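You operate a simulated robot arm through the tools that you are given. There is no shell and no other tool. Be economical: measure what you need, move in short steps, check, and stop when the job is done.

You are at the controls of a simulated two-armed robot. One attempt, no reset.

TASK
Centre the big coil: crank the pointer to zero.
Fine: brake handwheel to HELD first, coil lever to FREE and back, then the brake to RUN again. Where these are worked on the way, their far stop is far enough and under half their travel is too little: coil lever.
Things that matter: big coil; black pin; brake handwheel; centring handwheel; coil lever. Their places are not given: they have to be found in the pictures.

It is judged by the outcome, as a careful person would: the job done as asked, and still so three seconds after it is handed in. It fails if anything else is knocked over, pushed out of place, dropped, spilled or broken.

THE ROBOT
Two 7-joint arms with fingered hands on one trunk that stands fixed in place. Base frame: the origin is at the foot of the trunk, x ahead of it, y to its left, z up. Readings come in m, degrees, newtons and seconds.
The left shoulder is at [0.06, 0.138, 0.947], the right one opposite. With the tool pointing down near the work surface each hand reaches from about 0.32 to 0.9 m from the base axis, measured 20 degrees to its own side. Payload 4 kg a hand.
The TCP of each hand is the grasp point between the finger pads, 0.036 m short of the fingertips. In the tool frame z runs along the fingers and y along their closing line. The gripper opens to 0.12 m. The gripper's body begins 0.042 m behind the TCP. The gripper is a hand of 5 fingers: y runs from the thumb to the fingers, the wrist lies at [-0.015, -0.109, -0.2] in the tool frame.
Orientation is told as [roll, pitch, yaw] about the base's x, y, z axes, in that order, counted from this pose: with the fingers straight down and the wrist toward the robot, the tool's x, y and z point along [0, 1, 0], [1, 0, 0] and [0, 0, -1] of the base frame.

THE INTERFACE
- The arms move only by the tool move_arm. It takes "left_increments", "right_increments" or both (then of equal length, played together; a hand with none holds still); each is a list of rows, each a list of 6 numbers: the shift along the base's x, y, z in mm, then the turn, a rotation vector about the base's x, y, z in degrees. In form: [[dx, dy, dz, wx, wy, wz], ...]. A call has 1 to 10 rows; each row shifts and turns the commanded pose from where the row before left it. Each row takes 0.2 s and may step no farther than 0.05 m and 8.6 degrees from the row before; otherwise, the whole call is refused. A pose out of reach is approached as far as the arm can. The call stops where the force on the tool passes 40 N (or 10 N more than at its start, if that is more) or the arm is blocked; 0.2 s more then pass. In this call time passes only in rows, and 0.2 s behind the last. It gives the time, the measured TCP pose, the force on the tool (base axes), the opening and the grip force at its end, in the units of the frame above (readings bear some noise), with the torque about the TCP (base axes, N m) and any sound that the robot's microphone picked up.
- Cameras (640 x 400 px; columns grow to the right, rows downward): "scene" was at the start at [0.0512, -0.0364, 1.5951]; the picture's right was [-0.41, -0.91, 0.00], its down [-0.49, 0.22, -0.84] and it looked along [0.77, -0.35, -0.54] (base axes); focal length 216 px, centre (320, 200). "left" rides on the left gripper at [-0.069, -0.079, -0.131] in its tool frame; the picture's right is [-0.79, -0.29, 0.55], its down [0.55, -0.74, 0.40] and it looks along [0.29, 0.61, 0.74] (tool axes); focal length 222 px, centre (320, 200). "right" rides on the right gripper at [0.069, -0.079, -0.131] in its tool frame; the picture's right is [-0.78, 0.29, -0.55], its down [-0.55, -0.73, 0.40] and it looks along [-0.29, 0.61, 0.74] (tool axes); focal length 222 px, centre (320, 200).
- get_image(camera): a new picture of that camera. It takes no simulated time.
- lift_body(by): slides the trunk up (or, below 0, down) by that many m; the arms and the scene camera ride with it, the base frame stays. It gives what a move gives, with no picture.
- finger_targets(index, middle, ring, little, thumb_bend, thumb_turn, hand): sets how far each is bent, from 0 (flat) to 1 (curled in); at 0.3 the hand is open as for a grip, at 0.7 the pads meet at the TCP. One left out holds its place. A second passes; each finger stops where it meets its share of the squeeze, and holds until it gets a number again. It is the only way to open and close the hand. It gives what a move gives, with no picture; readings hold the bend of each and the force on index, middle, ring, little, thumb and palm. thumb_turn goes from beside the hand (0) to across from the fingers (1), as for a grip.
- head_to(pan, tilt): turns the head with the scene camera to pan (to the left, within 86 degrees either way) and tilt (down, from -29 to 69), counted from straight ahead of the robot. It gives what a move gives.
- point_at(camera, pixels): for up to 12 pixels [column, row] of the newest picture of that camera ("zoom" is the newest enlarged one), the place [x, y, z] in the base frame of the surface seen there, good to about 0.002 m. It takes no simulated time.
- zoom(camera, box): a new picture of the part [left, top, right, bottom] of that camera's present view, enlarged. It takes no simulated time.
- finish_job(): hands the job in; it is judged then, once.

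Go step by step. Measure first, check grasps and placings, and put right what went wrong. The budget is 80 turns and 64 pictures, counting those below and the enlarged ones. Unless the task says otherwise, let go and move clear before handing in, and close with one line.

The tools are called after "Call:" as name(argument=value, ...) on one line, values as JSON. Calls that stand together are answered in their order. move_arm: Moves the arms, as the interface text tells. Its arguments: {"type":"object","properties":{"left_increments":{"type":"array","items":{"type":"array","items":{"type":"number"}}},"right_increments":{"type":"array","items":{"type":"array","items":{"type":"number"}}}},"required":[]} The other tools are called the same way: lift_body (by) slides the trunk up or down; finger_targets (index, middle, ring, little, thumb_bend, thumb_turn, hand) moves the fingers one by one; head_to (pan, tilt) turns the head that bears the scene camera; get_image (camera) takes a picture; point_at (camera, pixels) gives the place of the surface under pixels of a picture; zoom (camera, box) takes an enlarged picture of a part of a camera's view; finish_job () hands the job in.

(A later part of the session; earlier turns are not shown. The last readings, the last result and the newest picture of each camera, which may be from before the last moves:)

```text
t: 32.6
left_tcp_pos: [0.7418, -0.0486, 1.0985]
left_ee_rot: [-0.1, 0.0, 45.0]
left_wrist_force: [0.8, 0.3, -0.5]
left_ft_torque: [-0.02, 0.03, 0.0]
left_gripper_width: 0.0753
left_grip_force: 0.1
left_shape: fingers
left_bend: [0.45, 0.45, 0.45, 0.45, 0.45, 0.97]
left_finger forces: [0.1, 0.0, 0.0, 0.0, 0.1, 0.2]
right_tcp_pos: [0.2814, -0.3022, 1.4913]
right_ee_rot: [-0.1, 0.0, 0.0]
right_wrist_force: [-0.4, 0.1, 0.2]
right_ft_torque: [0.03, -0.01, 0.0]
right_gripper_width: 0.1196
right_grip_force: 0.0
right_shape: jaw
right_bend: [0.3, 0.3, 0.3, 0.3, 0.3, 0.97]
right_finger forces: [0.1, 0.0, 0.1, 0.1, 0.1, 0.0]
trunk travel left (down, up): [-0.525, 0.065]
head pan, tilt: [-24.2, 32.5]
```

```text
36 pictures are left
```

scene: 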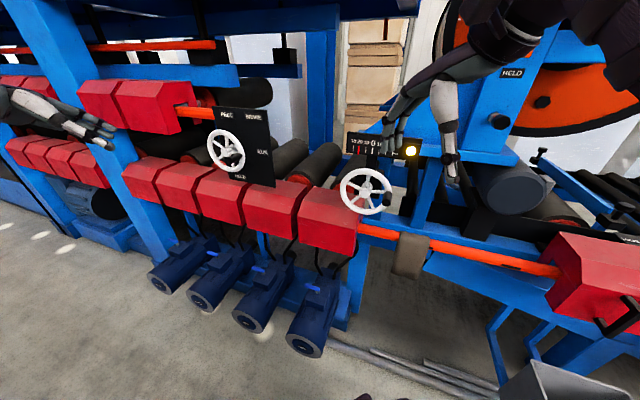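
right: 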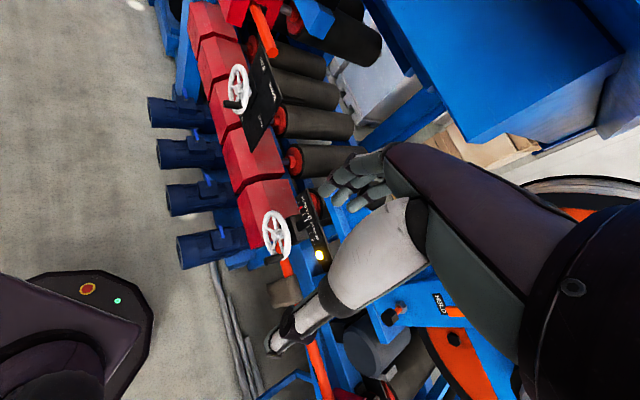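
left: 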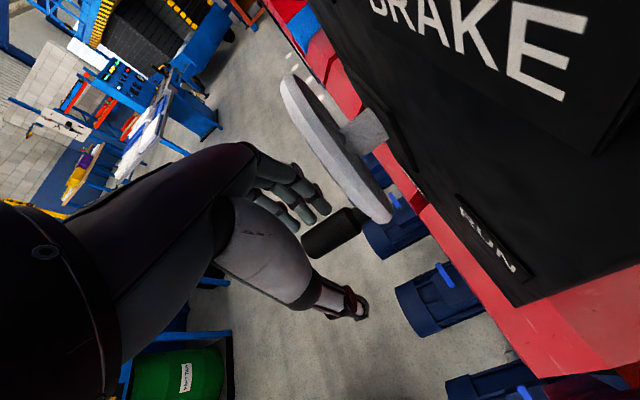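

The handle lies between thumb and fingers. I'll go 8 mm lower and close.

Call:
move_arm(left_increments=[[3, -3, -8, 0, 0, 0]])

Call:
finger_targets(hand="left", index=0.72, middle=0.72, ring=0.6, little=0.6, thumb_bend=0.72)

Call:
get_image(camera="left")

```text
t: 33.0
left_tcp_pos: [0.7447, -0.0519, 1.091]
left_ee_rot: [0.0, 0.0, 44.9]
left_wrist_force: [-0.3, -0.1, -0.3]
left_ft_torque: [-0.02, 0.0, 0.02]
left_gripper_width: 0.0755
left_grip_force: 0.0
left_shape: fingers
left_bend: [0.45, 0.45, 0.45, 0.45, 0.45, 0.97]
left_finger forces: [0.0, 0.0, 0.0, 0.0, 0.0, 0.0]
right_tcp_pos: [0.2825, -0.3013, 1.4921]
right_ee_rot: [0.0, 0.1, 0.0]
right_wrist_force: [-0.2, 0.5, 0.8]
right_ft_torque: [-0.02, -0.04, 0.03]
right_gripper_width: 0.1197
right_grip_force: 0.0
right_shape: jaw
right_bend: [0.3, 0.3, 0.3, 0.3, 0.3, 0.97]
right_finger forces: [0.0, 0.0, 0.0, 0.0, 0.1, 0.0]
trunk travel left (down, up): [-0.525, 0.065]
head pan, tilt: [-24.2, 32.5]
```

```text
t: 34.0
left_tcp_pos: [0.7449, -0.0501, 1.0922]
left_ee_rot: [0.0, 0.0, 44.9]
left_wrist_force: [-0.8, 0.2, 0.6]
left_ft_torque: [0.02, -0.01, -0.05]
left_gripper_width: 0.0
left_grip_force: 0.2
left_shape: fingers
left_bend: [0.72, 0.72, 0.6, 0.6, 0.71, 0.97]
left_finger forces: [0.0, 0.0, 0.0, 0.0, 0.1, 0.0]
right_tcp_pos: [0.2819, -0.3018, 1.4923]
right_ee_rot: [0.0, 0.0, 0.0]
right_wrist_force: [0.4, 0.4, 0.3]
right_ft_torque: [-0.02, 0.01, -0.01]
right_gripper_width: 0.1196
right_grip_force: 0.1
right_shape: jaw
right_bend: [0.3, 0.3, 0.3, 0.3, 0.3, 0.97]
right_finger forces: [0.1, 0.0, 0.0, 0.1, 0.0, 0.1]
trunk travel left (down, up): [-0.525, 0.065]
head pan, tilt: [-24.2, 32.5]
```

```text
35 pictures are left
```

left: 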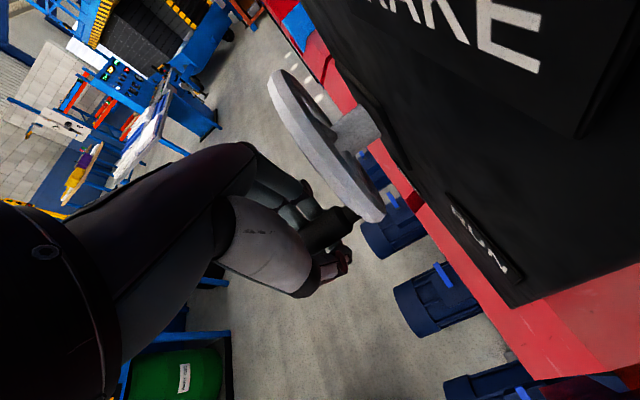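

The fingers closed with no force. I'll look closely to see where the handle is relative to them.

Call:
zoom(camera="left", box=[230, 140, 400, 310])

Call:
point_at(camera="zoom", pixels=[[300, 205], [350, 170], [340, 240], [250, 220], [330, 310], [200, 190], [210, 250], [400, 165], [310, 120]])

```text
2.35 times, centred on (315, 225) of left
```

zoom: 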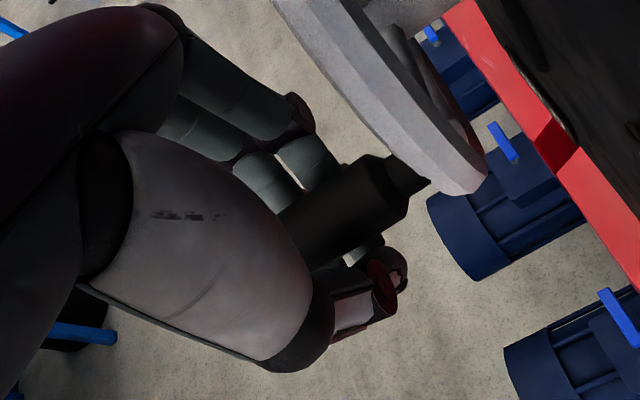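

```text
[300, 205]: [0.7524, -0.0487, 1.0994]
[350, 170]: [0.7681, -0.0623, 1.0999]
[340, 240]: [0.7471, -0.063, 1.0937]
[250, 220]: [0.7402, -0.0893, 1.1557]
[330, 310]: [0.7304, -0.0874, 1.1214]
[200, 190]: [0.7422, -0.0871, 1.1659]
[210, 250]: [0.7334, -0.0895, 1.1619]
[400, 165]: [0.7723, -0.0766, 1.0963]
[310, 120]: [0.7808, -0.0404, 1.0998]
```

The handle appears to be inside the ring of fingers, which pass on both sides and underneath. I'll squeeze further to take up the slack.

Call:
finger_targets(hand="left", index=0.95, middle=0.95, ring=0.95, little=0.95, thumb_bend=0.9)

Call:
zoom(camera="left", box=[230, 140, 400, 310])

```text
t: 35.0
left_tcp_pos: [0.7447, -0.0502, 1.0919]
left_ee_rot: [-0.1, 0.0, 44.9]
left_wrist_force: [0.2, 1.8, -1.9]
left_ft_torque: [-0.09, 0.05, 0.02]
left_gripper_width: 0.0035
left_grip_force: 1.1
left_shape: fingers
left_bend: [0.83, 0.95, 0.95, 0.95, 0.87, 0.94]
left_finger forces: [0.1, 2.2, 0.1, 0.0, 0.1, 0.0]
right_tcp_pos: [0.2834, -0.3014, 1.4919]
right_ee_rot: [0.0, 0.0, 0.0]
right_wrist_force: [-0.1, 0.6, -0.3]
right_ft_torque: [-0.01, 0.0, 0.03]
right_gripper_width: 0.1195
right_grip_force: 0.1
right_shape: jaw
right_bend: [0.3, 0.3, 0.3, 0.3, 0.3, 0.97]
right_finger forces: [0.0, 0.0, 0.0, 0.0, 0.0, 0.0]
trunk travel left (down, up): [-0.525, 0.065]
head pan, tilt: [-24.2, 32.5]
```

```text
2.35 times, centred on (315, 225) of left
```

zoom: 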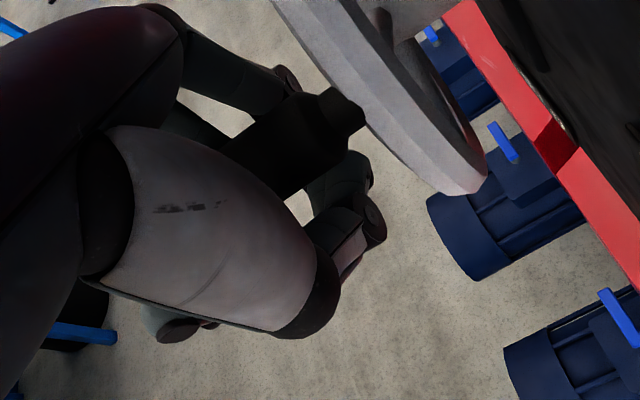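

The handle shifted as the fingers curled under it. I'll measure where it is now.

Call:
point_at(camera="zoom", pixels=[[290, 130], [320, 110], [340, 110], [260, 150], [345, 90], [280, 165]])

```text
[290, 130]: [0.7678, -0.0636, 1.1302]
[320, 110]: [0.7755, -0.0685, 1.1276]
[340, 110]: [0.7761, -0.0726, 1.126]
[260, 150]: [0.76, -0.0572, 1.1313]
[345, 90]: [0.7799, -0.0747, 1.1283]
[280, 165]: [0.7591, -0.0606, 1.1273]
```

The handle is now held snugly in the hand, about 25° above RUN. I'll turn it clockwise in an arc, half way first.

Call:
move_arm(left_increments=[[-5.5, -2, -16.7, 0, 0, 0], [-2.5, 1.1, -17.5, 0, 0, 0], [2.3, 2.3, -17.2, 0, 0, 0], [5.3, 5.3, -15.8, 0, 0, 0]])

Call:
get_image(camera="left")

```text
t: 36.0
left_tcp_pos: [0.7434, -0.0466, 1.0235]
left_ee_rot: [0.0, 0.0, 44.8]
left_wrist_force: [-2.8, -2.7, 0.8]
left_ft_torque: [0.18, -0.2, -0.05]
left_gripper_width: 0.0036
left_grip_force: 2.4
left_shape: fingers
left_bend: [0.83, 0.95, 0.95, 0.95, 0.87, 0.94]
left_finger forces: [0.0, 0.0, 0.0, 0.1, 3.1, 1.8]
right_tcp_pos: [0.2819, -0.3035, 1.4934]
right_ee_rot: [0.0, 0.0, -0.1]
right_wrist_force: [-0.6, 0.8, -0.2]
right_ft_torque: [0.01, 0.01, -0.01]
right_gripper_width: 0.1198
right_grip_force: 0.0
right_shape: jaw
right_bend: [0.3, 0.3, 0.3, 0.3, 0.3, 0.97]
right_finger forces: [0.0, 0.0, 0.0, 0.0, 0.0, 0.0]
trunk travel left (down, up): [-0.525, 0.065]
head pan, tilt: [-24.2, 32.5]
```

```text
32 pictures are left
```

left: 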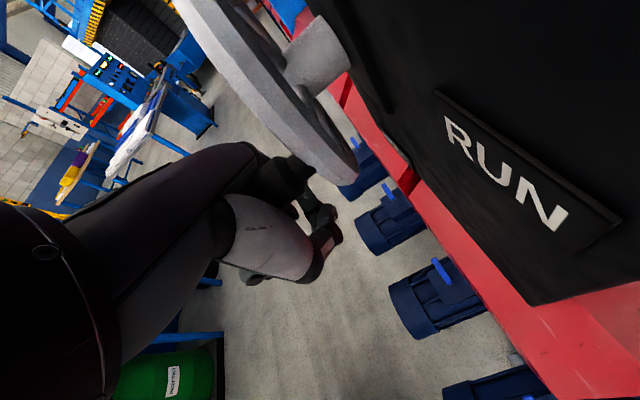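

The wheel follows with only about 3 N. Continuing to HELD.

Call:
move_arm(left_increments=[[7.9, 7.9, -13.5, 0, 0, 0], [10, 10, -10.2, 0, 0, 0], [11.5, 11.5, -6.5, 0, 0, 0], [12.3, 12.3, -2.2, 0, 0, 0]])

Call:
get_image(camera="left")

Call:
point_at(camera="left", pixels=[[280, 170], [290, 165], [300, 160], [310, 165]])

```text
t: 36.5
left_tcp_pos: [0.7492, -0.0434, 1.0012]
left_ee_rot: [0.4, 0.9, 44.2]
left_wrist_force: [-21.6, -10.0, -6.1]
left_ft_torque: [0.77, -1.52, -0.38]
left_gripper_width: 0.0038
left_grip_force: 11.9
left_shape: fingers
left_bend: [0.83, 0.95, 0.95, 0.95, 0.88, 0.94]
left_finger forces: [0.0, 0.0, 0.0, 0.0, 21.7, 2.9]
right_tcp_pos: [0.2825, -0.3025, 1.4909]
right_ee_rot: [0.0, 0.0, 0.1]
right_wrist_force: [0.2, 1.2, 1.0]
right_ft_torque: [-0.06, 0.02, -0.02]
right_gripper_width: 0.1197
right_grip_force: 0.1
right_shape: jaw
right_bend: [0.3, 0.3, 0.3, 0.3, 0.3, 0.97]
right_finger forces: [0.0, 0.0, 0.0, 0.1, 0.1, 0.0]
trunk travel left (down, up): [-0.525, 0.065]
head pan, tilt: [-24.2, 32.5]
stopped in row 2 (left hand): the force on the tool passed its limit at 47 N (the readings are from after the stop); the commanded pose is now the measured one
```

```text
31 pictures are left
```

left: 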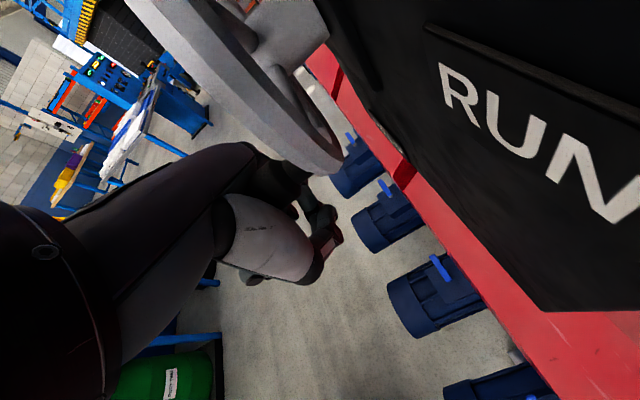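

```text
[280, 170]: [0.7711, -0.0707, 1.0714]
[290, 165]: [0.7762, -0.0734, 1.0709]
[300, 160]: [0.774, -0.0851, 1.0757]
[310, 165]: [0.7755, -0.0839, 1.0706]
```

The handle lagged (about -26°) because of slack to the palm, so I was pushing it sideways too early. I'll push down first and continue along the corrected arc.

Call:
move_arm(left_increments=[[-2, -2, -10, 0, 0, 0], [7.7, 7.7, -13, 0, 0, 0], [10.5, 10.5, -12.5, 0, 0, 0], [12, 12, -7.9, 0, 0, 0], [12, 12, -2.7, 0, 0, 0]])

Call:
get_image(camera="left")

```text
t: 37.7
left_tcp_pos: [0.7913, -0.0004, 0.9595]
left_ee_rot: [0.2, 0.4, 44.4]
left_wrist_force: [-2.6, -3.1, 5.9]
left_ft_torque: [0.2, -0.21, -0.09]
left_gripper_width: 0.0039
left_grip_force: 4.4
left_shape: fingers
left_bend: [0.84, 0.95, 0.95, 0.95, 0.88, 0.94]
left_finger forces: [0.1, 0.0, 0.0, 0.0, 4.4, 5.3]
right_tcp_pos: [0.2814, -0.303, 1.492]
right_ee_rot: [0.0, -0.1, 0.1]
right_wrist_force: [0.0, 0.1, -0.7]
right_ft_torque: [0.01, 0.03, 0.02]
right_gripper_width: 0.1197
right_grip_force: 0.0
right_shape: jaw
right_bend: [0.3, 0.3, 0.3, 0.3, 0.3, 0.97]
right_finger forces: [0.0, 0.1, 0.0, 0.0, 0.0, 0.0]
trunk travel left (down, up): [-0.525, 0.065]
head pan, tilt: [-24.2, 32.5]
```

```text
30 pictures are left
```

left: 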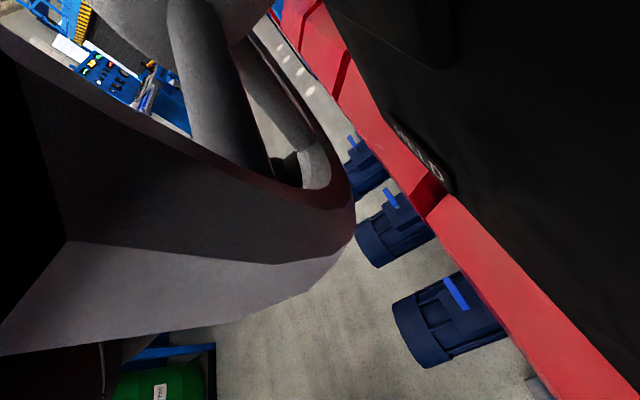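

The handle should be at about -88°, i.e. HELD. I'll open the hand, back off along the normal, and check.

Call:
finger_targets(hand="left", index=0.4, middle=0.4, ring=0.4, little=0.4, thumb_bend=0.4)

Call:
move_arm(left_increments=[[-10, 10, 0, 0, 0, 0], [-25, 25, 0, 0, 0, 0], [-30, 30, 0, 0, 0, 0], [-30, 30, 0, 0, 0, 0], [-20, 20, 20, 0, 0, 0]])

Call:
zoom(camera="scene", box=[150, 120, 310, 260])

```text
t: 38.7
left_tcp_pos: [0.792, -0.0003, 0.9595]
left_ee_rot: [0.3, 0.5, 44.5]
left_wrist_force: [2.5, 0.0, 9.8]
left_ft_torque: [0.0, 0.03, -0.01]
left_gripper_width: 0.0897
left_grip_force: 4.4
left_shape: fingers
left_bend: [0.4, 0.4, 0.4, 0.4, 0.4, 0.97]
left_finger forces: [0.1, 0.0, 0.1, 0.0, 0.0, 8.8]
right_tcp_pos: [0.2812, -0.3018, 1.4921]
right_ee_rot: [0.0, 0.0, 0.0]
right_wrist_force: [-0.3, -0.4, -0.1]
right_ft_torque: [0.0, 0.0, 0.0]
right_gripper_width: 0.1197
right_grip_force: 0.1
right_shape: jaw
right_bend: [0.3, 0.3, 0.3, 0.3, 0.3, 0.97]
right_finger forces: [0.0, 0.1, 0.1, 0.0, 0.0, 0.0]
trunk travel left (down, up): [-0.525, 0.065]
head pan, tilt: [-24.2, 32.5]
```

```text
t: 39.9
left_tcp_pos: [0.6757, 0.114, 0.979]
left_ee_rot: [0.4, 0.5, 44.4]
left_wrist_force: [-0.2, -0.1, -0.6]
left_ft_torque: [0.04, -0.03, 0.0]
left_gripper_width: 0.0896
left_grip_force: 0.1
left_shape: fingers
left_bend: [0.4, 0.4, 0.4, 0.4, 0.4, 0.97]
left_finger forces: [0.1, 0.0, 0.0, 0.0, 0.0, 0.0]
right_tcp_pos: [0.2812, -0.3013, 1.4928]
right_ee_rot: [0.0, 0.0, 0.1]
right_wrist_force: [0.0, 0.0, 0.3]
right_ft_torque: [0.01, 0.01, -0.01]
right_gripper_width: 0.1198
right_grip_force: 0.2
right_shape: jaw
right_bend: [0.3, 0.3, 0.3, 0.3, 0.3, 0.97]
right_finger forces: [0.0, 0.0, 0.0, 0.1, 0.0, 0.1]
trunk travel left (down, up): [-0.525, 0.065]
head pan, tilt: [-24.2, 32.5]
```

```text
2.86 times, centred on (230, 190) of scene
```

zoom: 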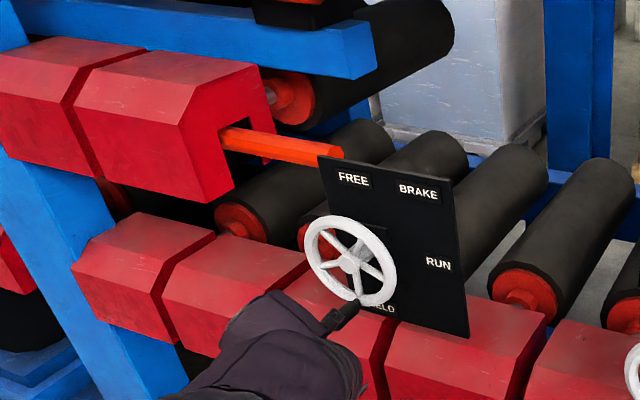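

The handle now hangs at the bottom next to HELD. I'll verify its coordinates.

Call:
point_at(camera="zoom", pixels=[[345, 312], [352, 305], [335, 320], [348, 262]])

Call:
head_to(pan=-55, tilt=25)

Call:
get_image(camera="scene")

```text
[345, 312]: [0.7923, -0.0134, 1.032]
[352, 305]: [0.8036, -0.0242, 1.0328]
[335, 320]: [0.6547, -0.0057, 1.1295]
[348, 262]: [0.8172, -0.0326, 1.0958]
```

```text
t: 40.8
left_tcp_pos: [0.6771, 0.1146, 0.9779]
left_ee_rot: [0.3, 0.5, 44.4]
left_wrist_force: [0.2, 0.6, -0.5]
left_ft_torque: [0.03, 0.01, 0.0]
left_gripper_width: 0.0895
left_grip_force: 0.0
left_shape: fingers
left_bend: [0.4, 0.4, 0.4, 0.4, 0.4, 0.97]
left_finger forces: [0.1, 0.1, 0.1, 0.0, 0.1, 0.0]
right_tcp_pos: [0.2824, -0.3022, 1.4927]
right_ee_rot: [-0.1, 0.0, 0.0]
right_wrist_force: [0.1, 0.6, 0.8]
right_ft_torque: [-0.04, 0.03, 0.02]
right_gripper_width: 0.1197
right_grip_force: 0.0
right_shape: jaw
right_bend: [0.3, 0.3, 0.3, 0.3, 0.3, 0.97]
right_finger forces: [0.0, 0.0, 0.0, 0.0, 0.1, 0.0]
trunk travel left (down, up): [-0.525, 0.065]
head pan, tilt: [-55.0, 25.0]
```

```text
28 pictures are left
```

scene: 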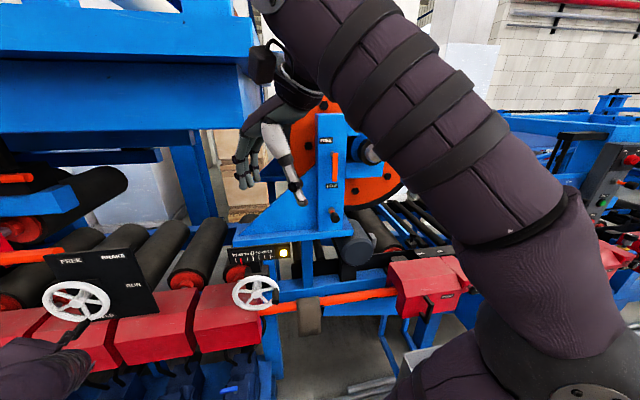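

The handle is near HELD but seems about 5° short. I'll nudge it the last bit left with the thumb of the open hand.

Call:
move_arm(left_increments=[[24.4, -21.5, -5, 0, 0, 0], [24.4, -21.5, -5, 0, 0, 0], [24.4, -21.5, -5, 0, 0, 0], [24.4, -21.5, -5, 0, 0, 0], [24.4, -21.5, -1, 0, 0, 0], [4, 4, 0, 0, 0, 0], [4, 4, 0, 0, 0, 0], [4, 4, 0, 0, 0, 0], [3, 3, 0, 0, 0, 0], [3, 3, 0, 0, 0, 0]])

```text
t: 42.1
left_tcp_pos: [0.7953, 0.0003, 0.9577]
left_ee_rot: [0.6, 0.7, 43.8]
left_wrist_force: [-23.5, -4.4, 3.8]
left_ft_torque: [0.63, -2.87, -1.5]
left_gripper_width: 0.0907
left_grip_force: 3.1
left_shape: fingers
left_bend: [0.4, 0.4, 0.4, 0.4, 0.4, 0.98]
left_finger forces: [0.0, 0.0, 0.0, 0.0, 4.4, 1.7]
right_tcp_pos: [0.2798, -0.3036, 1.4925]
right_ee_rot: [0.1, 0.0, 0.0]
right_wrist_force: [-0.3, 1.0, 0.3]
right_ft_torque: [-0.04, -0.01, 0.0]
right_gripper_width: 0.1197
right_grip_force: 0.1
right_shape: jaw
right_bend: [0.3, 0.3, 0.3, 0.3, 0.3, 0.97]
right_finger forces: [0.0, 0.1, 0.0, 0.0, 0.0, 0.0]
trunk travel left (down, up): [-0.525, 0.065]
head pan, tilt: [-55.0, 25.0]
stopped in row 6 (left hand): the force on the tool passed its limit at 61 N (the readings are from after the stop); the commanded pose is now the measured one
```

It met firm resistance right away, so the handle is likely at its stop. I'll retreat and measure again.

Call:
move_arm(left_increments=[[-10, 0, 0, 0, 0, 0], [-20, 20, 0, 0, 0, 0], [-30, 30, 0, 0, 0, 0], [-30, 30, 0, 0, 0, 0], [-30, 30, 0, 0, 0, 0], [-20, 30, 0, 0, 0, 0]])

Call:
zoom(camera="scene", box=[20, 230, 180, 360])

Call:
zoom(camera="scene", box=[230, 100, 400, 230])

```text
t: 43.5
left_tcp_pos: [0.6574, 0.143, 0.9569]
left_ee_rot: [0.5, 0.8, 43.9]
left_wrist_force: [-0.2, -0.2, -0.8]
left_ft_torque: [0.0, 0.02, -0.01]
left_gripper_width: 0.09
left_grip_force: 0.1
left_shape: fingers
left_bend: [0.4, 0.4, 0.4, 0.4, 0.4, 0.97]
left_finger forces: [0.2, 0.0, 0.0, 0.0, 0.0, 0.0]
right_tcp_pos: [0.2818, -0.3033, 1.4916]
right_ee_rot: [0.0, 0.0, 0.0]
right_wrist_force: [0.6, 0.4, 0.6]
right_ft_torque: [0.0, 0.0, -0.01]
right_gripper_width: 0.1198
right_grip_force: 0.1
right_shape: jaw
right_bend: [0.3, 0.3, 0.3, 0.3, 0.3, 0.97]
right_finger forces: [0.1, 0.0, 0.0, 0.0, 0.1, 0.0]
trunk travel left (down, up): [-0.525, 0.065]
head pan, tilt: [-55.0, 25.0]
```

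```text
3.08 times, centred on (100, 295) of scene
```

zoom: 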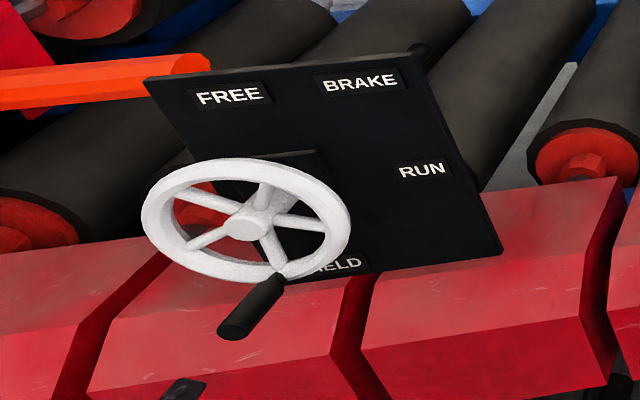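

```text
3.08 times, centred on (315, 165) of scene
```

zoom: 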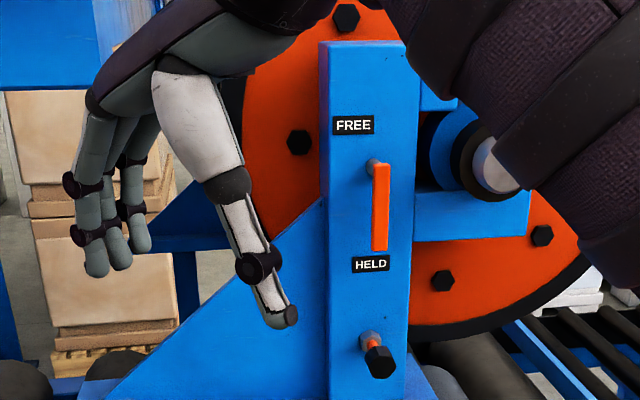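

The brake now sits at HELD. Next is the coil lever: I'll rotate the right hand to point its fingers along (0.7,-0.7,0) toward the post, while keeping clear of it.

Call:
move_arm(right_increments=[[-5, -15, -5, -2.93, -7.08, -2.93], [-5, -15, -5, -2.93, -7.08, -2.93], [-5, -15, -5, -2.93, -7.08, -2.93], [-5, -15, -5, -2.93, -7.08, -2.93], [0, -15, -5, -2.93, -7.08, -2.93], [0, -15, -5, -2.93, -7.08, -2.93], [0, -15, -5, -2.93, -7.08, -2.93], [0, -15, -5, -2.93, -7.08, -2.93], [0, 0, -5, -2.93, -7.08, -2.93], [0, 0, -5, -2.93, -7.08, -2.93]])

Call:
get_image(camera="right")

```text
t: 45.4
left_tcp_pos: [0.6585, 0.1439, 0.9556]
left_ee_rot: [0.6, 0.9, 44.0]
left_wrist_force: [1.0, 0.3, 0.8]
left_ft_torque: [0.04, 0.0, -0.01]
left_gripper_width: 0.0902
left_grip_force: 0.0
left_shape: fingers
left_bend: [0.4, 0.4, 0.4, 0.4, 0.4, 0.97]
left_finger forces: [0.1, 0.0, 0.0, 0.1, 0.0, 0.1]
right_tcp_pos: [0.2953, -0.3804, 1.4572]
right_ee_rot: [-13.0, -60.5, -6.6]
right_wrist_force: [-0.2, 1.1, 0.2]
right_ft_torque: [-0.03, 0.02, -0.03]
right_gripper_width: 0.1198
right_grip_force: 0.2
right_shape: jaw
right_bend: [0.3, 0.3, 0.3, 0.3, 0.3, 0.97]
right_finger forces: [0.0, 0.0, 0.0, 0.1, 0.0, 0.0]
trunk travel left (down, up): [-0.525, 0.065]
head pan, tilt: [-55.0, 25.0]
stopped in row 9 (right hand): the arm was blocked; the commanded pose is now the measured one
```

```text
25 pictures are left
```

right: 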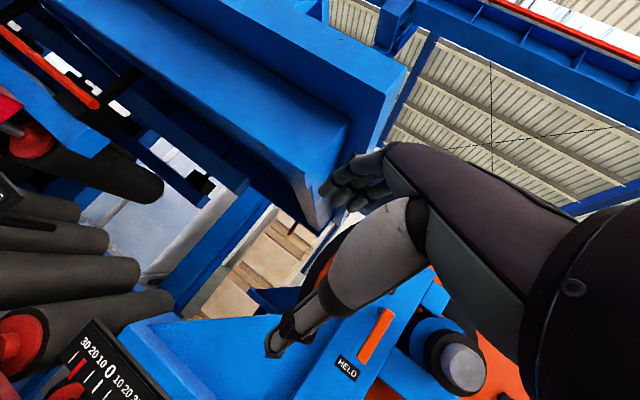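

The rotation got blocked, probably by the upper arm against the trunk. The hand already points forward-right and slightly down, so I'll move it right and lower, then add yaw.

Call:
move_arm(right_increments=[[-10, -30, -10, 0, 0, 0], [-10, -30, -10, 0, 0, 0], [-10, -30, -10, 0, 0, -4], [-10, -30, -10, 0, 0, -4], [-5, -30, -10, 0, 0, -4], [0, -20, -10, 0, 0, -4], [0, 0, -10, 0, 0, -4]])

Call:
get_image(camera="right")

```text
t: 47.0
left_tcp_pos: [0.6583, 0.144, 0.9557]
left_ee_rot: [0.6, 0.8, 44.0]
left_wrist_force: [-0.8, -0.6, -0.7]
left_ft_torque: [-0.01, -0.01, 0.05]
left_gripper_width: 0.0901
left_grip_force: 0.0
left_shape: fingers
left_bend: [0.4, 0.4, 0.4, 0.4, 0.4, 0.97]
left_finger forces: [0.0, 0.0, 0.1, 0.1, 0.1, 0.0]
right_tcp_pos: [0.2555, -0.5467, 1.3868]
right_ee_rot: [-12.9, -60.8, -25.9]
right_wrist_force: [0.1, -0.6, -0.1]
right_ft_torque: [0.0, 0.02, 0.01]
right_gripper_width: 0.1201
right_grip_force: 0.0
right_shape: jaw
right_bend: [0.3, 0.3, 0.3, 0.3, 0.3, 0.97]
right_finger forces: [0.1, 0.0, 0.0, 0.0, 0.0, 0.1]
trunk travel left (down, up): [-0.525, 0.065]
head pan, tilt: [-55.0, 25.0]
```

```text
24 pictures are left
```

right: 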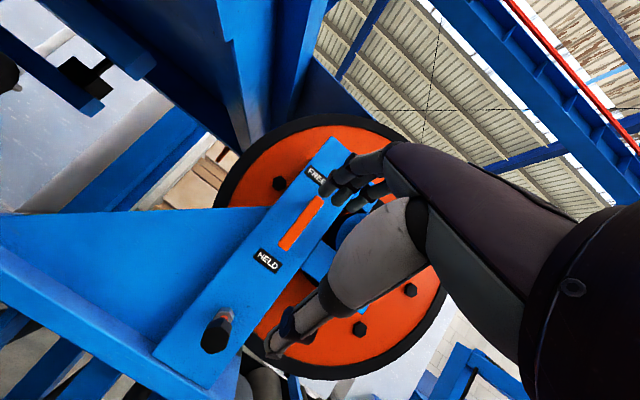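

The hand points at about azimuth -41°, 29° down, and everything is reachable. I'll measure the lever, post and bearing shaft from this right-hand view.

Call:
point_at(camera="right", pixels=[[318, 199], [300, 222], [284, 247], [292, 243], [330, 150], [250, 205], [345, 235], [216, 335], [375, 215], [285, 320], [345, 185], [320, 265]])

Call:
zoom(camera="right", box=[180, 120, 420, 370])

```text
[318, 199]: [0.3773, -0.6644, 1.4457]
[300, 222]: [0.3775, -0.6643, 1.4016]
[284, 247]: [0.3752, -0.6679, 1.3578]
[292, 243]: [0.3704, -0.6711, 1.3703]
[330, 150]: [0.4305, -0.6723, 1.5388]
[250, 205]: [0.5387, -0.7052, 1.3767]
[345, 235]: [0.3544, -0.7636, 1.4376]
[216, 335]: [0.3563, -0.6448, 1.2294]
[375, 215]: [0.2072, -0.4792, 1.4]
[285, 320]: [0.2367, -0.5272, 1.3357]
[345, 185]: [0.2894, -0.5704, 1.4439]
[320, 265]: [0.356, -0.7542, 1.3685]
```

```text
1.60 times, centred on (300, 245) of right
```

zoom: 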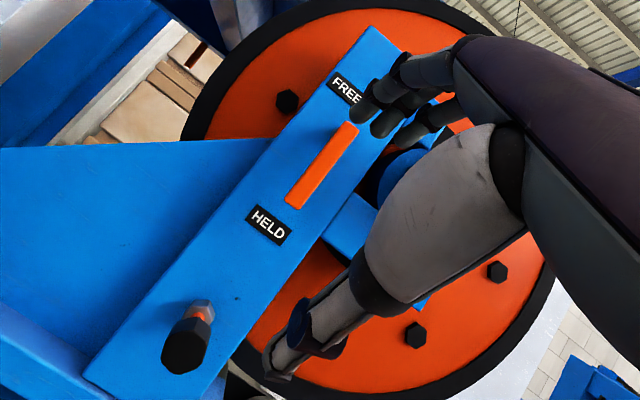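

The lever bar is at u≈0.205, z 1.35–1.45, and stands 4 cm off the post; the space right of it is free. I'll close the right fingers into a beak, go beside the lever's lower end on the right, and then push it left.

Call:
finger_targets(hand="right", index=0.7, middle=0.7, ring=0.7, little=0.7, thumb_bend=0.7)

Call:
move_arm(right_increments=[[-26, -26, 0, 0, 0, 0], [-26, -26, 0, 0, 0, 0], [20, -20, 0, 0, 0, 0], [20, -20, 0, 0, 0, 0], [20, -20, 0, 0, 0, 0], [15, -15, 0, 0, 0, 0], [15, -15, 0, 0, 0, 0], [13, -13, 0, 0, 0, 0]])

Call:
get_image(camera="right")

```text
t: 48.0
left_tcp_pos: [0.6566, 0.1429, 0.9564]
left_ee_rot: [0.6, 0.9, 43.9]
left_wrist_force: [-0.6, -0.7, 0.0]
left_ft_torque: [-0.03, -0.02, 0.03]
left_gripper_width: 0.0901
left_grip_force: 0.0
left_shape: fingers
left_bend: [0.4, 0.4, 0.4, 0.4, 0.4, 0.97]
left_finger forces: [0.0, 0.0, 0.0, 0.0, 0.1, 0.0]
right_tcp_pos: [0.2542, -0.546, 1.3885]
right_ee_rot: [-12.7, -60.8, -26.0]
right_wrist_force: [-0.9, 0.1, -0.1]
right_ft_torque: [0.03, 0.01, -0.02]
right_gripper_width: 0.0016
right_grip_force: 0.0
right_shape: fingers
right_bend: [0.7, 0.7, 0.7, 0.7, 0.7, 0.97]
right_finger forces: [0.1, 0.1, 0.0, 0.0, 0.0, 0.0]
trunk travel left (down, up): [-0.525, 0.065]
head pan, tilt: [-55.0, 25.0]
```

```text
t: 49.7
left_tcp_pos: [0.655, 0.1461, 0.9578]
left_ee_rot: [0.3, 0.8, 43.8]
left_wrist_force: [-0.1, -1.0, -0.1]
left_ft_torque: [0.02, 0.02, -0.01]
left_gripper_width: 0.0899
left_grip_force: 0.2
left_shape: fingers
left_bend: [0.4, 0.4, 0.4, 0.4, 0.4, 0.97]
left_finger forces: [0.1, 0.0, 0.0, 0.0, 0.1, 0.1]
right_tcp_pos: [0.286, -0.6889, 1.3901]
right_ee_rot: [-13.1, -60.8, -26.5]
right_wrist_force: [-21.3, 31.6, -5.9]
right_ft_torque: [-0.85, -0.59, -0.6]
right_gripper_width: 0.0015
right_grip_force: 19.0
right_shape: fingers
right_bend: [0.7, 0.7, 0.72, 0.7, 0.7, 0.97]
right_finger forces: [0.0, 15.6, 21.9, 0.6, 0.0, 0.0]
trunk travel left (down, up): [-0.525, 0.065]
head pan, tilt: [-55.0, 25.0]
stopped in row 8 (right hand): the force on the tool passed its limit at 47 N (the readings are from after the stop); the commanded pose is now the measured one
```

```text
22 pictures are left
```

right: 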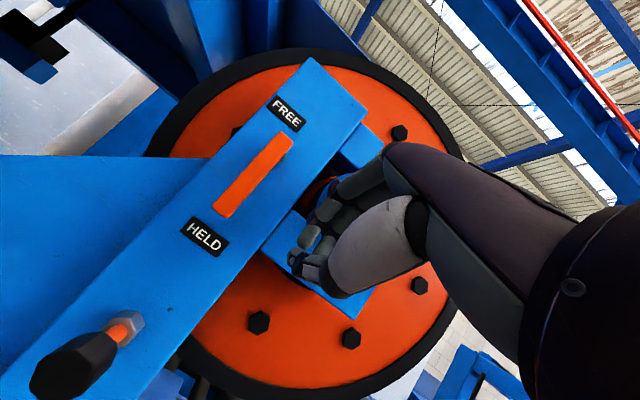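

The beak struck the bearing spindle, which protrudes beside the lever, so the lever must swing left. I'll back off and extend only the index finger as a thin poker.

Call:
move_arm(right_increments=[[-14, 14, 0, 0, 0, 0], [-28, 28, 0, 0, 0, 0], [-14, 14, 0, 0, 0, 0]])

Call:
finger_targets(hand="right", index=0.15, middle=0.95, ring=0.95, little=0.95, thumb_bend=0.9)

Call:
zoom(camera="right", box=[180, 60, 480, 330])

```text
t: 50.5
left_tcp_pos: [0.6575, 0.1431, 0.9566]
left_ee_rot: [0.7, 0.7, 43.9]
left_wrist_force: [-0.3, -0.4, 0.3]
left_ft_torque: [0.01, 0.02, -0.02]
left_gripper_width: 0.09
left_grip_force: 0.1
left_shape: fingers
left_bend: [0.4, 0.4, 0.4, 0.4, 0.4, 0.97]
left_finger forces: [0.0, 0.0, 0.0, 0.0, 0.0, 0.0]
right_tcp_pos: [0.2326, -0.6369, 1.3882]
right_ee_rot: [-13.0, -60.7, -26.6]
right_wrist_force: [1.1, 0.3, -0.2]
right_ft_torque: [-0.01, 0.01, -0.02]
right_gripper_width: 0.0014
right_grip_force: 0.1
right_shape: fingers
right_bend: [0.7, 0.7, 0.7, 0.7, 0.7, 0.97]
right_finger forces: [0.1, 0.1, 0.0, 0.0, 0.0, 0.0]
trunk travel left (down, up): [-0.525, 0.065]
head pan, tilt: [-55.0, 25.0]
```

```text
t: 51.5
left_tcp_pos: [0.6583, 0.1434, 0.9558]
left_ee_rot: [0.6, 0.8, 43.9]
left_wrist_force: [-0.4, -0.3, 1.0]
left_ft_torque: [-0.01, 0.02, 0.0]
left_gripper_width: 0.0901
left_grip_force: 0.1
left_shape: fingers
left_bend: [0.4, 0.4, 0.4, 0.4, 0.4, 0.97]
left_finger forces: [0.0, 0.1, 0.0, 0.0, 0.1, 0.0]
right_tcp_pos: [0.2343, -0.6381, 1.3869]
right_ee_rot: [-13.0, -60.7, -26.5]
right_wrist_force: [-1.1, -0.7, 0.0]
right_ft_torque: [-0.01, -0.01, 0.01]
right_gripper_width: 0.0508
right_grip_force: 0.0
right_shape: fingers
right_bend: [0.15, 0.95, 0.95, 0.95, 0.9, 0.97]
right_finger forces: [0.0, 0.0, 0.1, 0.0, 0.0, 0.0]
trunk travel left (down, up): [-0.525, 0.065]
head pan, tilt: [-55.0, 25.0]
```

```text
1.48 times, centred on (330, 195) of right
```

zoom: 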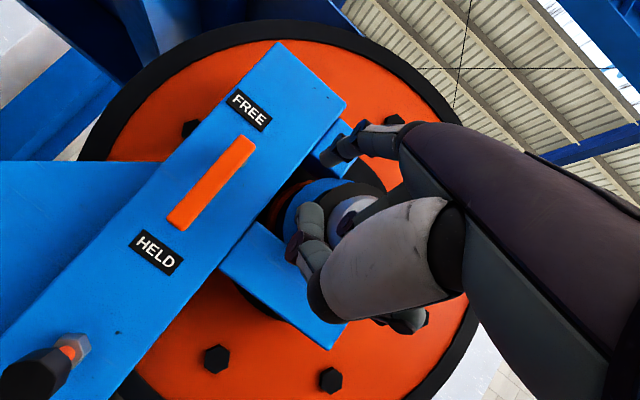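

The index is extended with its tip at zoom (330,155). I'll measure it and the spindle.

Call:
point_at(camera="zoom", pixels=[[328, 158], [345, 145], [360, 135], [300, 250], [305, 215], [352, 213], [345, 185], [210, 185], [240, 145], [180, 220]])

```text
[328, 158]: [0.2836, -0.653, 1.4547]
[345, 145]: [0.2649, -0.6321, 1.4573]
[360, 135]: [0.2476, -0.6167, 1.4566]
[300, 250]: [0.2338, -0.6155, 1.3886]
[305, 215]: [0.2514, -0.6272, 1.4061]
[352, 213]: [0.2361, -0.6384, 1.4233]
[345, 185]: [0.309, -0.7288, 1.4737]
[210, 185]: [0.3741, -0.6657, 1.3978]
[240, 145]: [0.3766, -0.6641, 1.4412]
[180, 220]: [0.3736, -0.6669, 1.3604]
```

Index tip is at (0.284,-0.653,1.455) and points straight at the post, protruding 4 cm beyond the other fingers. I'll place it just right of the lever's lower part.

Call:
move_arm(right_increments=[[9, 9, -40, 0, 0, 0], [9, 9, -40, 0, 0, 0], [17, -17, 0, 0, 0, 0], [17, -17, 0, 0, 0, 0], [16, -16, 0, 0, 0, 0], [16, -16, 0, 0, 0, 0]])

Call:
zoom(camera="right", box=[180, 60, 480, 330])

```text
t: 52.9
left_tcp_pos: [0.6578, 0.1423, 0.9562]
left_ee_rot: [0.5, 0.8, 43.9]
left_wrist_force: [0.1, 0.3, 1.0]
left_ft_torque: [-0.01, 0.05, -0.01]
left_gripper_width: 0.0899
left_grip_force: 0.0
left_shape: fingers
left_bend: [0.4, 0.4, 0.4, 0.4, 0.4, 0.97]
left_finger forces: [0.1, 0.0, 0.0, 0.0, 0.0, 0.0]
right_tcp_pos: [0.3175, -0.6877, 1.3065]
right_ee_rot: [-13.0, -60.6, -26.7]
right_wrist_force: [-0.4, 0.7, -0.5]
right_ft_torque: [0.0, 0.0, 0.0]
right_gripper_width: 0.0507
right_grip_force: 0.0
right_shape: fingers
right_bend: [0.15, 0.95, 0.95, 0.95, 0.9, 0.97]
right_finger forces: [0.0, 0.1, 0.1, 0.1, 0.0, 0.0]
trunk travel left (down, up): [-0.525, 0.065]
head pan, tilt: [-55.0, 25.0]
```

```text
1.48 times, centred on (330, 195) of right
```

zoom: 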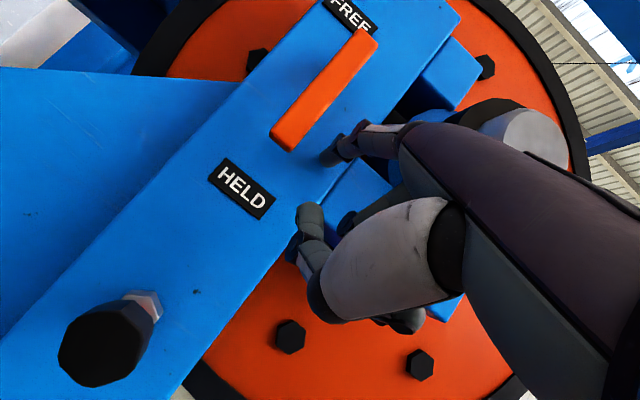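

The index is just right of the lever's lower end. I'll push it left along a gentle arc and watch the force.

Call:
move_arm(right_increments=[[7, 7, 0, 0, 0, 0], [6, 6, -1.5, 0, 0, 0], [6, 6, -1, 0, 0, 0], [6, 6, 0, 0, 0, 0], [6, 6, 1, 0, 0, 0], [5.5, 5.5, 2.5, 0, 0, 0], [5.5, 5.5, 3, 0, 0, 0]])

Call:
zoom(camera="right", box=[180, 60, 480, 330])

```text
t: 54.5
left_tcp_pos: [0.6574, 0.1436, 0.9562]
left_ee_rot: [0.6, 0.8, 43.9]
left_wrist_force: [0.6, 0.4, 0.1]
left_ft_torque: [-0.01, -0.02, -0.02]
left_gripper_width: 0.0903
left_grip_force: 0.1
left_shape: fingers
left_bend: [0.4, 0.4, 0.4, 0.4, 0.4, 0.97]
left_finger forces: [0.0, 0.0, 0.0, 0.0, 0.0, 0.0]
right_tcp_pos: [0.3595, -0.6435, 1.3118]
right_ee_rot: [-13.0, -60.8, -26.5]
right_wrist_force: [-0.4, -0.1, -0.9]
right_ft_torque: [0.08, -0.05, -0.01]
right_gripper_width: 0.0503
right_grip_force: 0.1
right_shape: fingers
right_bend: [0.15, 0.95, 0.95, 0.95, 0.9, 0.97]
right_finger forces: [0.8, 0.0, 0.0, 0.0, 0.0, 0.0]
trunk travel left (down, up): [-0.525, 0.065]
head pan, tilt: [-55.0, 25.0]
```

```text
1.48 times, centred on (330, 195) of right
```

zoom: 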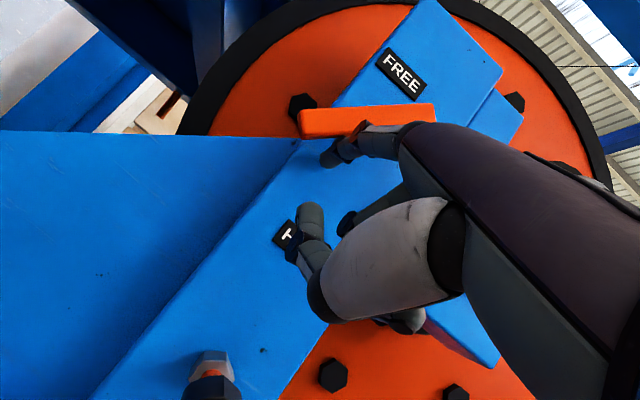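

The lever moves freely left, now about 45°. I'll continue the arc upward toward FREE.

Call:
move_arm(right_increments=[[9.2, 9.2, 7.7, 0, 0, 0], [7.6, 7.6, 12.5, 0, 0, 0], [5.1, 5.1, 14.8, 0, 0, 0], [2.3, 2.3, 16.2, 0, 0, 0], [-0.8, -0.8, 16.5, 0, 0, 0], [-3.9, -3.9, 15.6, 0, 0, 0], [-6.5, -6.5, 13.7, 0, 0, 0]])

Call:
zoom(camera="right", box=[180, 60, 480, 330])

```text
t: 56.1
left_tcp_pos: [0.658, 0.1442, 0.9552]
left_ee_rot: [0.5, 0.8, 44.1]
left_wrist_force: [-0.3, 1.0, -0.6]
left_ft_torque: [0.02, 0.01, -0.01]
left_gripper_width: 0.09
left_grip_force: 0.0
left_shape: fingers
left_bend: [0.4, 0.4, 0.4, 0.4, 0.4, 0.97]
left_finger forces: [0.1, 0.1, 0.0, 0.0, 0.0, 0.0]
right_tcp_pos: [0.3756, -0.6276, 1.4022]
right_ee_rot: [-12.9, -59.9, -26.3]
right_wrist_force: [-6.3, 21.0, -31.4]
right_ft_torque: [-0.32, 0.79, 0.61]
right_gripper_width: 0.0137
right_grip_force: 27.7
right_shape: fingers
right_bend: [0.65, 0.95, 0.95, 0.95, 0.89, 0.97]
right_finger forces: [54.8, 0.1, 0.0, 0.0, 0.1, 0.0]
trunk travel left (down, up): [-0.525, 0.065]
head pan, tilt: [-55.0, 25.0]
```

```text
1.48 times, centred on (330, 195) of right
```

zoom: 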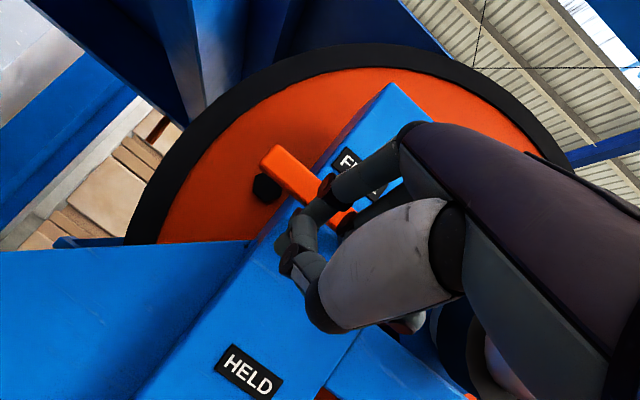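

The index met 55 N at about 100° of swing, which looks like the far stop (FREE). I'll ease off, retreat and check that the lever stays.

Call:
move_arm(right_increments=[[0, 0, -15, 0, 0, 0], [0, 0, -10, 0, 0, 0], [-20, 20, 0, 0, 0, 0], [-25, 25, 0, 0, 0, 0], [-25, 25, 0, 0, 0, 0]])

Call:
zoom(camera="right", box=[180, 60, 480, 330])

```text
t: 57.3
left_tcp_pos: [0.6562, 0.1432, 0.9568]
left_ee_rot: [0.5, 0.8, 43.9]
left_wrist_force: [-0.2, 0.4, -0.3]
left_ft_torque: [0.01, -0.01, 0.02]
left_gripper_width: 0.0899
left_grip_force: 0.0
left_shape: fingers
left_bend: [0.4, 0.4, 0.4, 0.4, 0.4, 0.97]
left_finger forces: [0.1, 0.0, 0.0, 0.0, 0.0, 0.0]
right_tcp_pos: [0.3005, -0.5589, 1.3851]
right_ee_rot: [-12.9, -60.8, -26.6]
right_wrist_force: [0.3, 0.3, -0.2]
right_ft_torque: [0.0, -0.02, -0.04]
right_gripper_width: 0.0511
right_grip_force: 0.1
right_shape: fingers
right_bend: [0.15, 0.95, 0.95, 0.95, 0.9, 0.97]
right_finger forces: [0.0, 0.1, 0.0, 0.1, 0.0, 0.0]
trunk travel left (down, up): [-0.525, 0.065]
head pan, tilt: [-55.0, 25.0]
```

```text
1.48 times, centred on (330, 195) of right
```

zoom: 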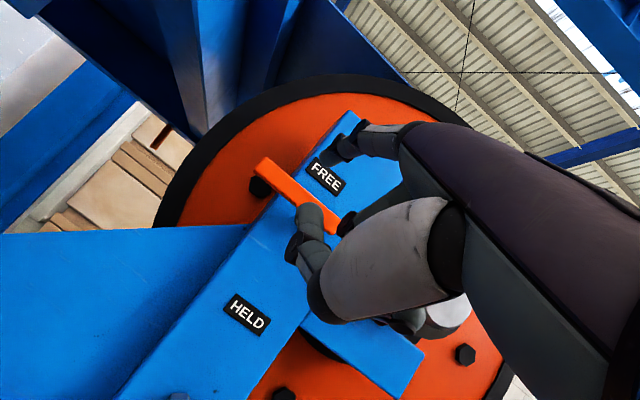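

The lever stays at FREE against its stop. Next is the centring crank, which the left arm can best reach pointing right; I'll swing the left hand back and yaw it toward -45°.

Call:
move_arm(left_increments=[[-20, -8, 20, 0, 0, -8.5], [-20, -10, 20, 0, 0, -8.5], [-20, -12, 20, 0, 0, -8.5], [-20, -14, 20, 0, 0, -8.5], [-20, -16, 20, 0, 0, -8.5], [-20, -16, 20, 0, 0, -8.5], [-20, -16, 20, 0, 0, -8.5], [-20, -16, 20, 0, 0, -8.5], [-20, -16, 20, 0, 0, -8.5], [-15, -16, 20, 0, 0, -8.5]])

Call:
move_arm(left_increments=[[0, -10, 0, -5.8, -5.8, 0], [0, -10, 0, -5.8, -5.8, 0], [0, -10, 0, -5.8, -5.8, 0], [0, -10, 0, -5.8, -5.8, 0], [0, -10, 0, -5.8, -5.8, 0], [0, -10, 0, -5.8, -5.8, 0]])

```text
t: 59.5
left_tcp_pos: [0.4615, 0.0017, 1.1571]
left_ee_rot: [0.6, 0.9, -41.2]
left_wrist_force: [-0.3, -0.3, 0.8]
left_ft_torque: [-0.01, 0.0, 0.02]
left_gripper_width: 0.09
left_grip_force: 0.0
left_shape: fingers
left_bend: [0.4, 0.4, 0.4, 0.4, 0.4, 0.97]
left_finger forces: [0.1, 0.0, 0.0, 0.1, 0.0, 0.0]
right_tcp_pos: [0.3019, -0.5599, 1.384]
right_ee_rot: [-13.0, -60.7, -26.7]
right_wrist_force: [0.1, 0.0, 0.8]
right_ft_torque: [0.01, 0.01, -0.01]
right_gripper_width: 0.0508
right_grip_force: 0.0
right_shape: fingers
right_bend: [0.15, 0.95, 0.95, 0.95, 0.9, 0.97]
right_finger forces: [0.0, 0.1, 0.0, 0.0, 0.0, 0.0]
trunk travel left (down, up): [-0.525, 0.065]
head pan, tilt: [-55.0, 25.0]
```

```text
t: 60.9
left_tcp_pos: [0.4764, -0.0473, 1.1792]
left_ee_rot: [-2.8, -45.4, -37.8]
left_wrist_force: [-0.3, 0.5, 0.0]
left_ft_torque: [-0.01, 0.01, 0.0]
left_gripper_width: 0.0899
left_grip_force: 0.0
left_shape: fingers
left_bend: [0.4, 0.4, 0.4, 0.4, 0.4, 0.97]
left_finger forces: [0.0, 0.1, 0.1, 0.1, 0.0, 0.0]
left hand out of reach, approached as far as the arm can: row 3
right_tcp_pos: [0.3029, -0.5568, 1.3841]
right_ee_rot: [-13.2, -60.6, -26.4]
right_wrist_force: [0.0, 0.8, 0.0]
right_ft_torque: [0.02, 0.03, -0.05]
right_gripper_width: 0.0508
right_grip_force: 0.2
right_shape: fingers
right_bend: [0.15, 0.95, 0.95, 0.95, 0.9, 0.97]
right_finger forces: [0.1, 0.0, 0.1, 0.1, 0.0, 0.0]
trunk travel left (down, up): [-0.525, 0.065]
head pan, tilt: [-55.0, 25.0]
```

The left hand reached a 45°-down pointing pose. I'll move the right arm aside and bring the left halfway toward the centring wheel, then look.

Call:
move_arm(left_increments=[[-13, -28, -8, 0, 0, 0], [-13, -28, -8, 0, 0, 0], [-13, -28, -8, 0, 0, 0], [-13, -28, -8, 0, 0, 0], [-13, -28, -8, 0, 0, 0], [-13, -28, -8, 0, 0, 0]], right_increments=[[-15, -25, 0, 0, 0, 0], [-15, -25, 0, 0, 0, 0], [-15, -25, 0, 0, 0, 0], [-15, -25, 0, 0, 0, 0], [-15, -25, 0, 0, 0, 0], [-15, -25, 0, 0, 0, 0]])

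Call:
get_image(camera="scene")

Call:
get_image(camera="left")

```text
t: 62.3
left_tcp_pos: [0.3753, -0.1408, 1.211]
left_ee_rot: [-2.7, -45.3, -37.9]
left_wrist_force: [0.1, 0.1, 0.2]
left_ft_torque: [-0.01, -0.01, 0.01]
left_gripper_width: 0.0899
left_grip_force: 0.1
left_shape: fingers
left_bend: [0.4, 0.4, 0.4, 0.4, 0.4, 0.97]
left_finger forces: [0.1, 0.0, 0.0, 0.0, 0.0, 0.0]
left hand out of reach, approached as far as the arm can: row 1, 2, 3, 4, 5, 6
right_tcp_pos: [0.2092, -0.7089, 1.3835]
right_ee_rot: [-12.9, -60.8, -26.6]
right_wrist_force: [-12.2, 17.5, -1.6]
right_ft_torque: [-1.44, -0.84, 1.06]
right_gripper_width: 0.0552
right_grip_force: 10.0
right_shape: fingers
right_bend: [0.11, 0.95, 0.95, 0.95, 0.9, 0.97]
right_finger forces: [20.8, 0.0, 0.0, 0.0, 0.0, 0.0]
trunk travel left (down, up): [-0.525, 0.065]
head pan, tilt: [-55.0, 25.0]
```

```text
16 pictures are left
```

scene: 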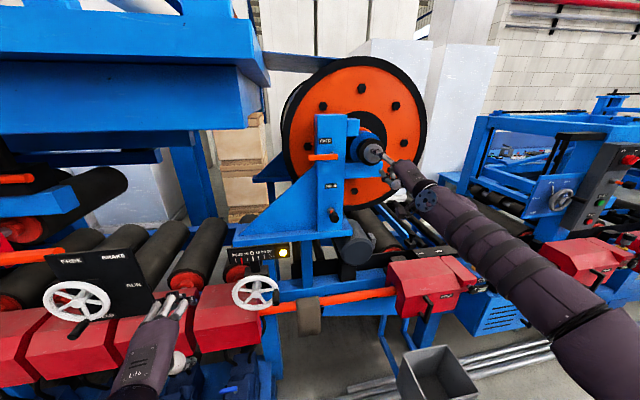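

```text
15 pictures are left
```

left: 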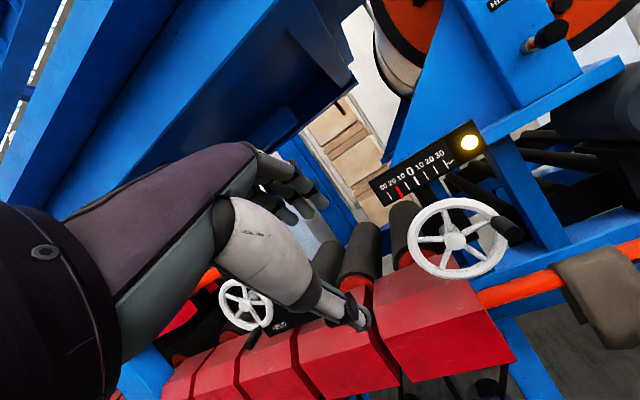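

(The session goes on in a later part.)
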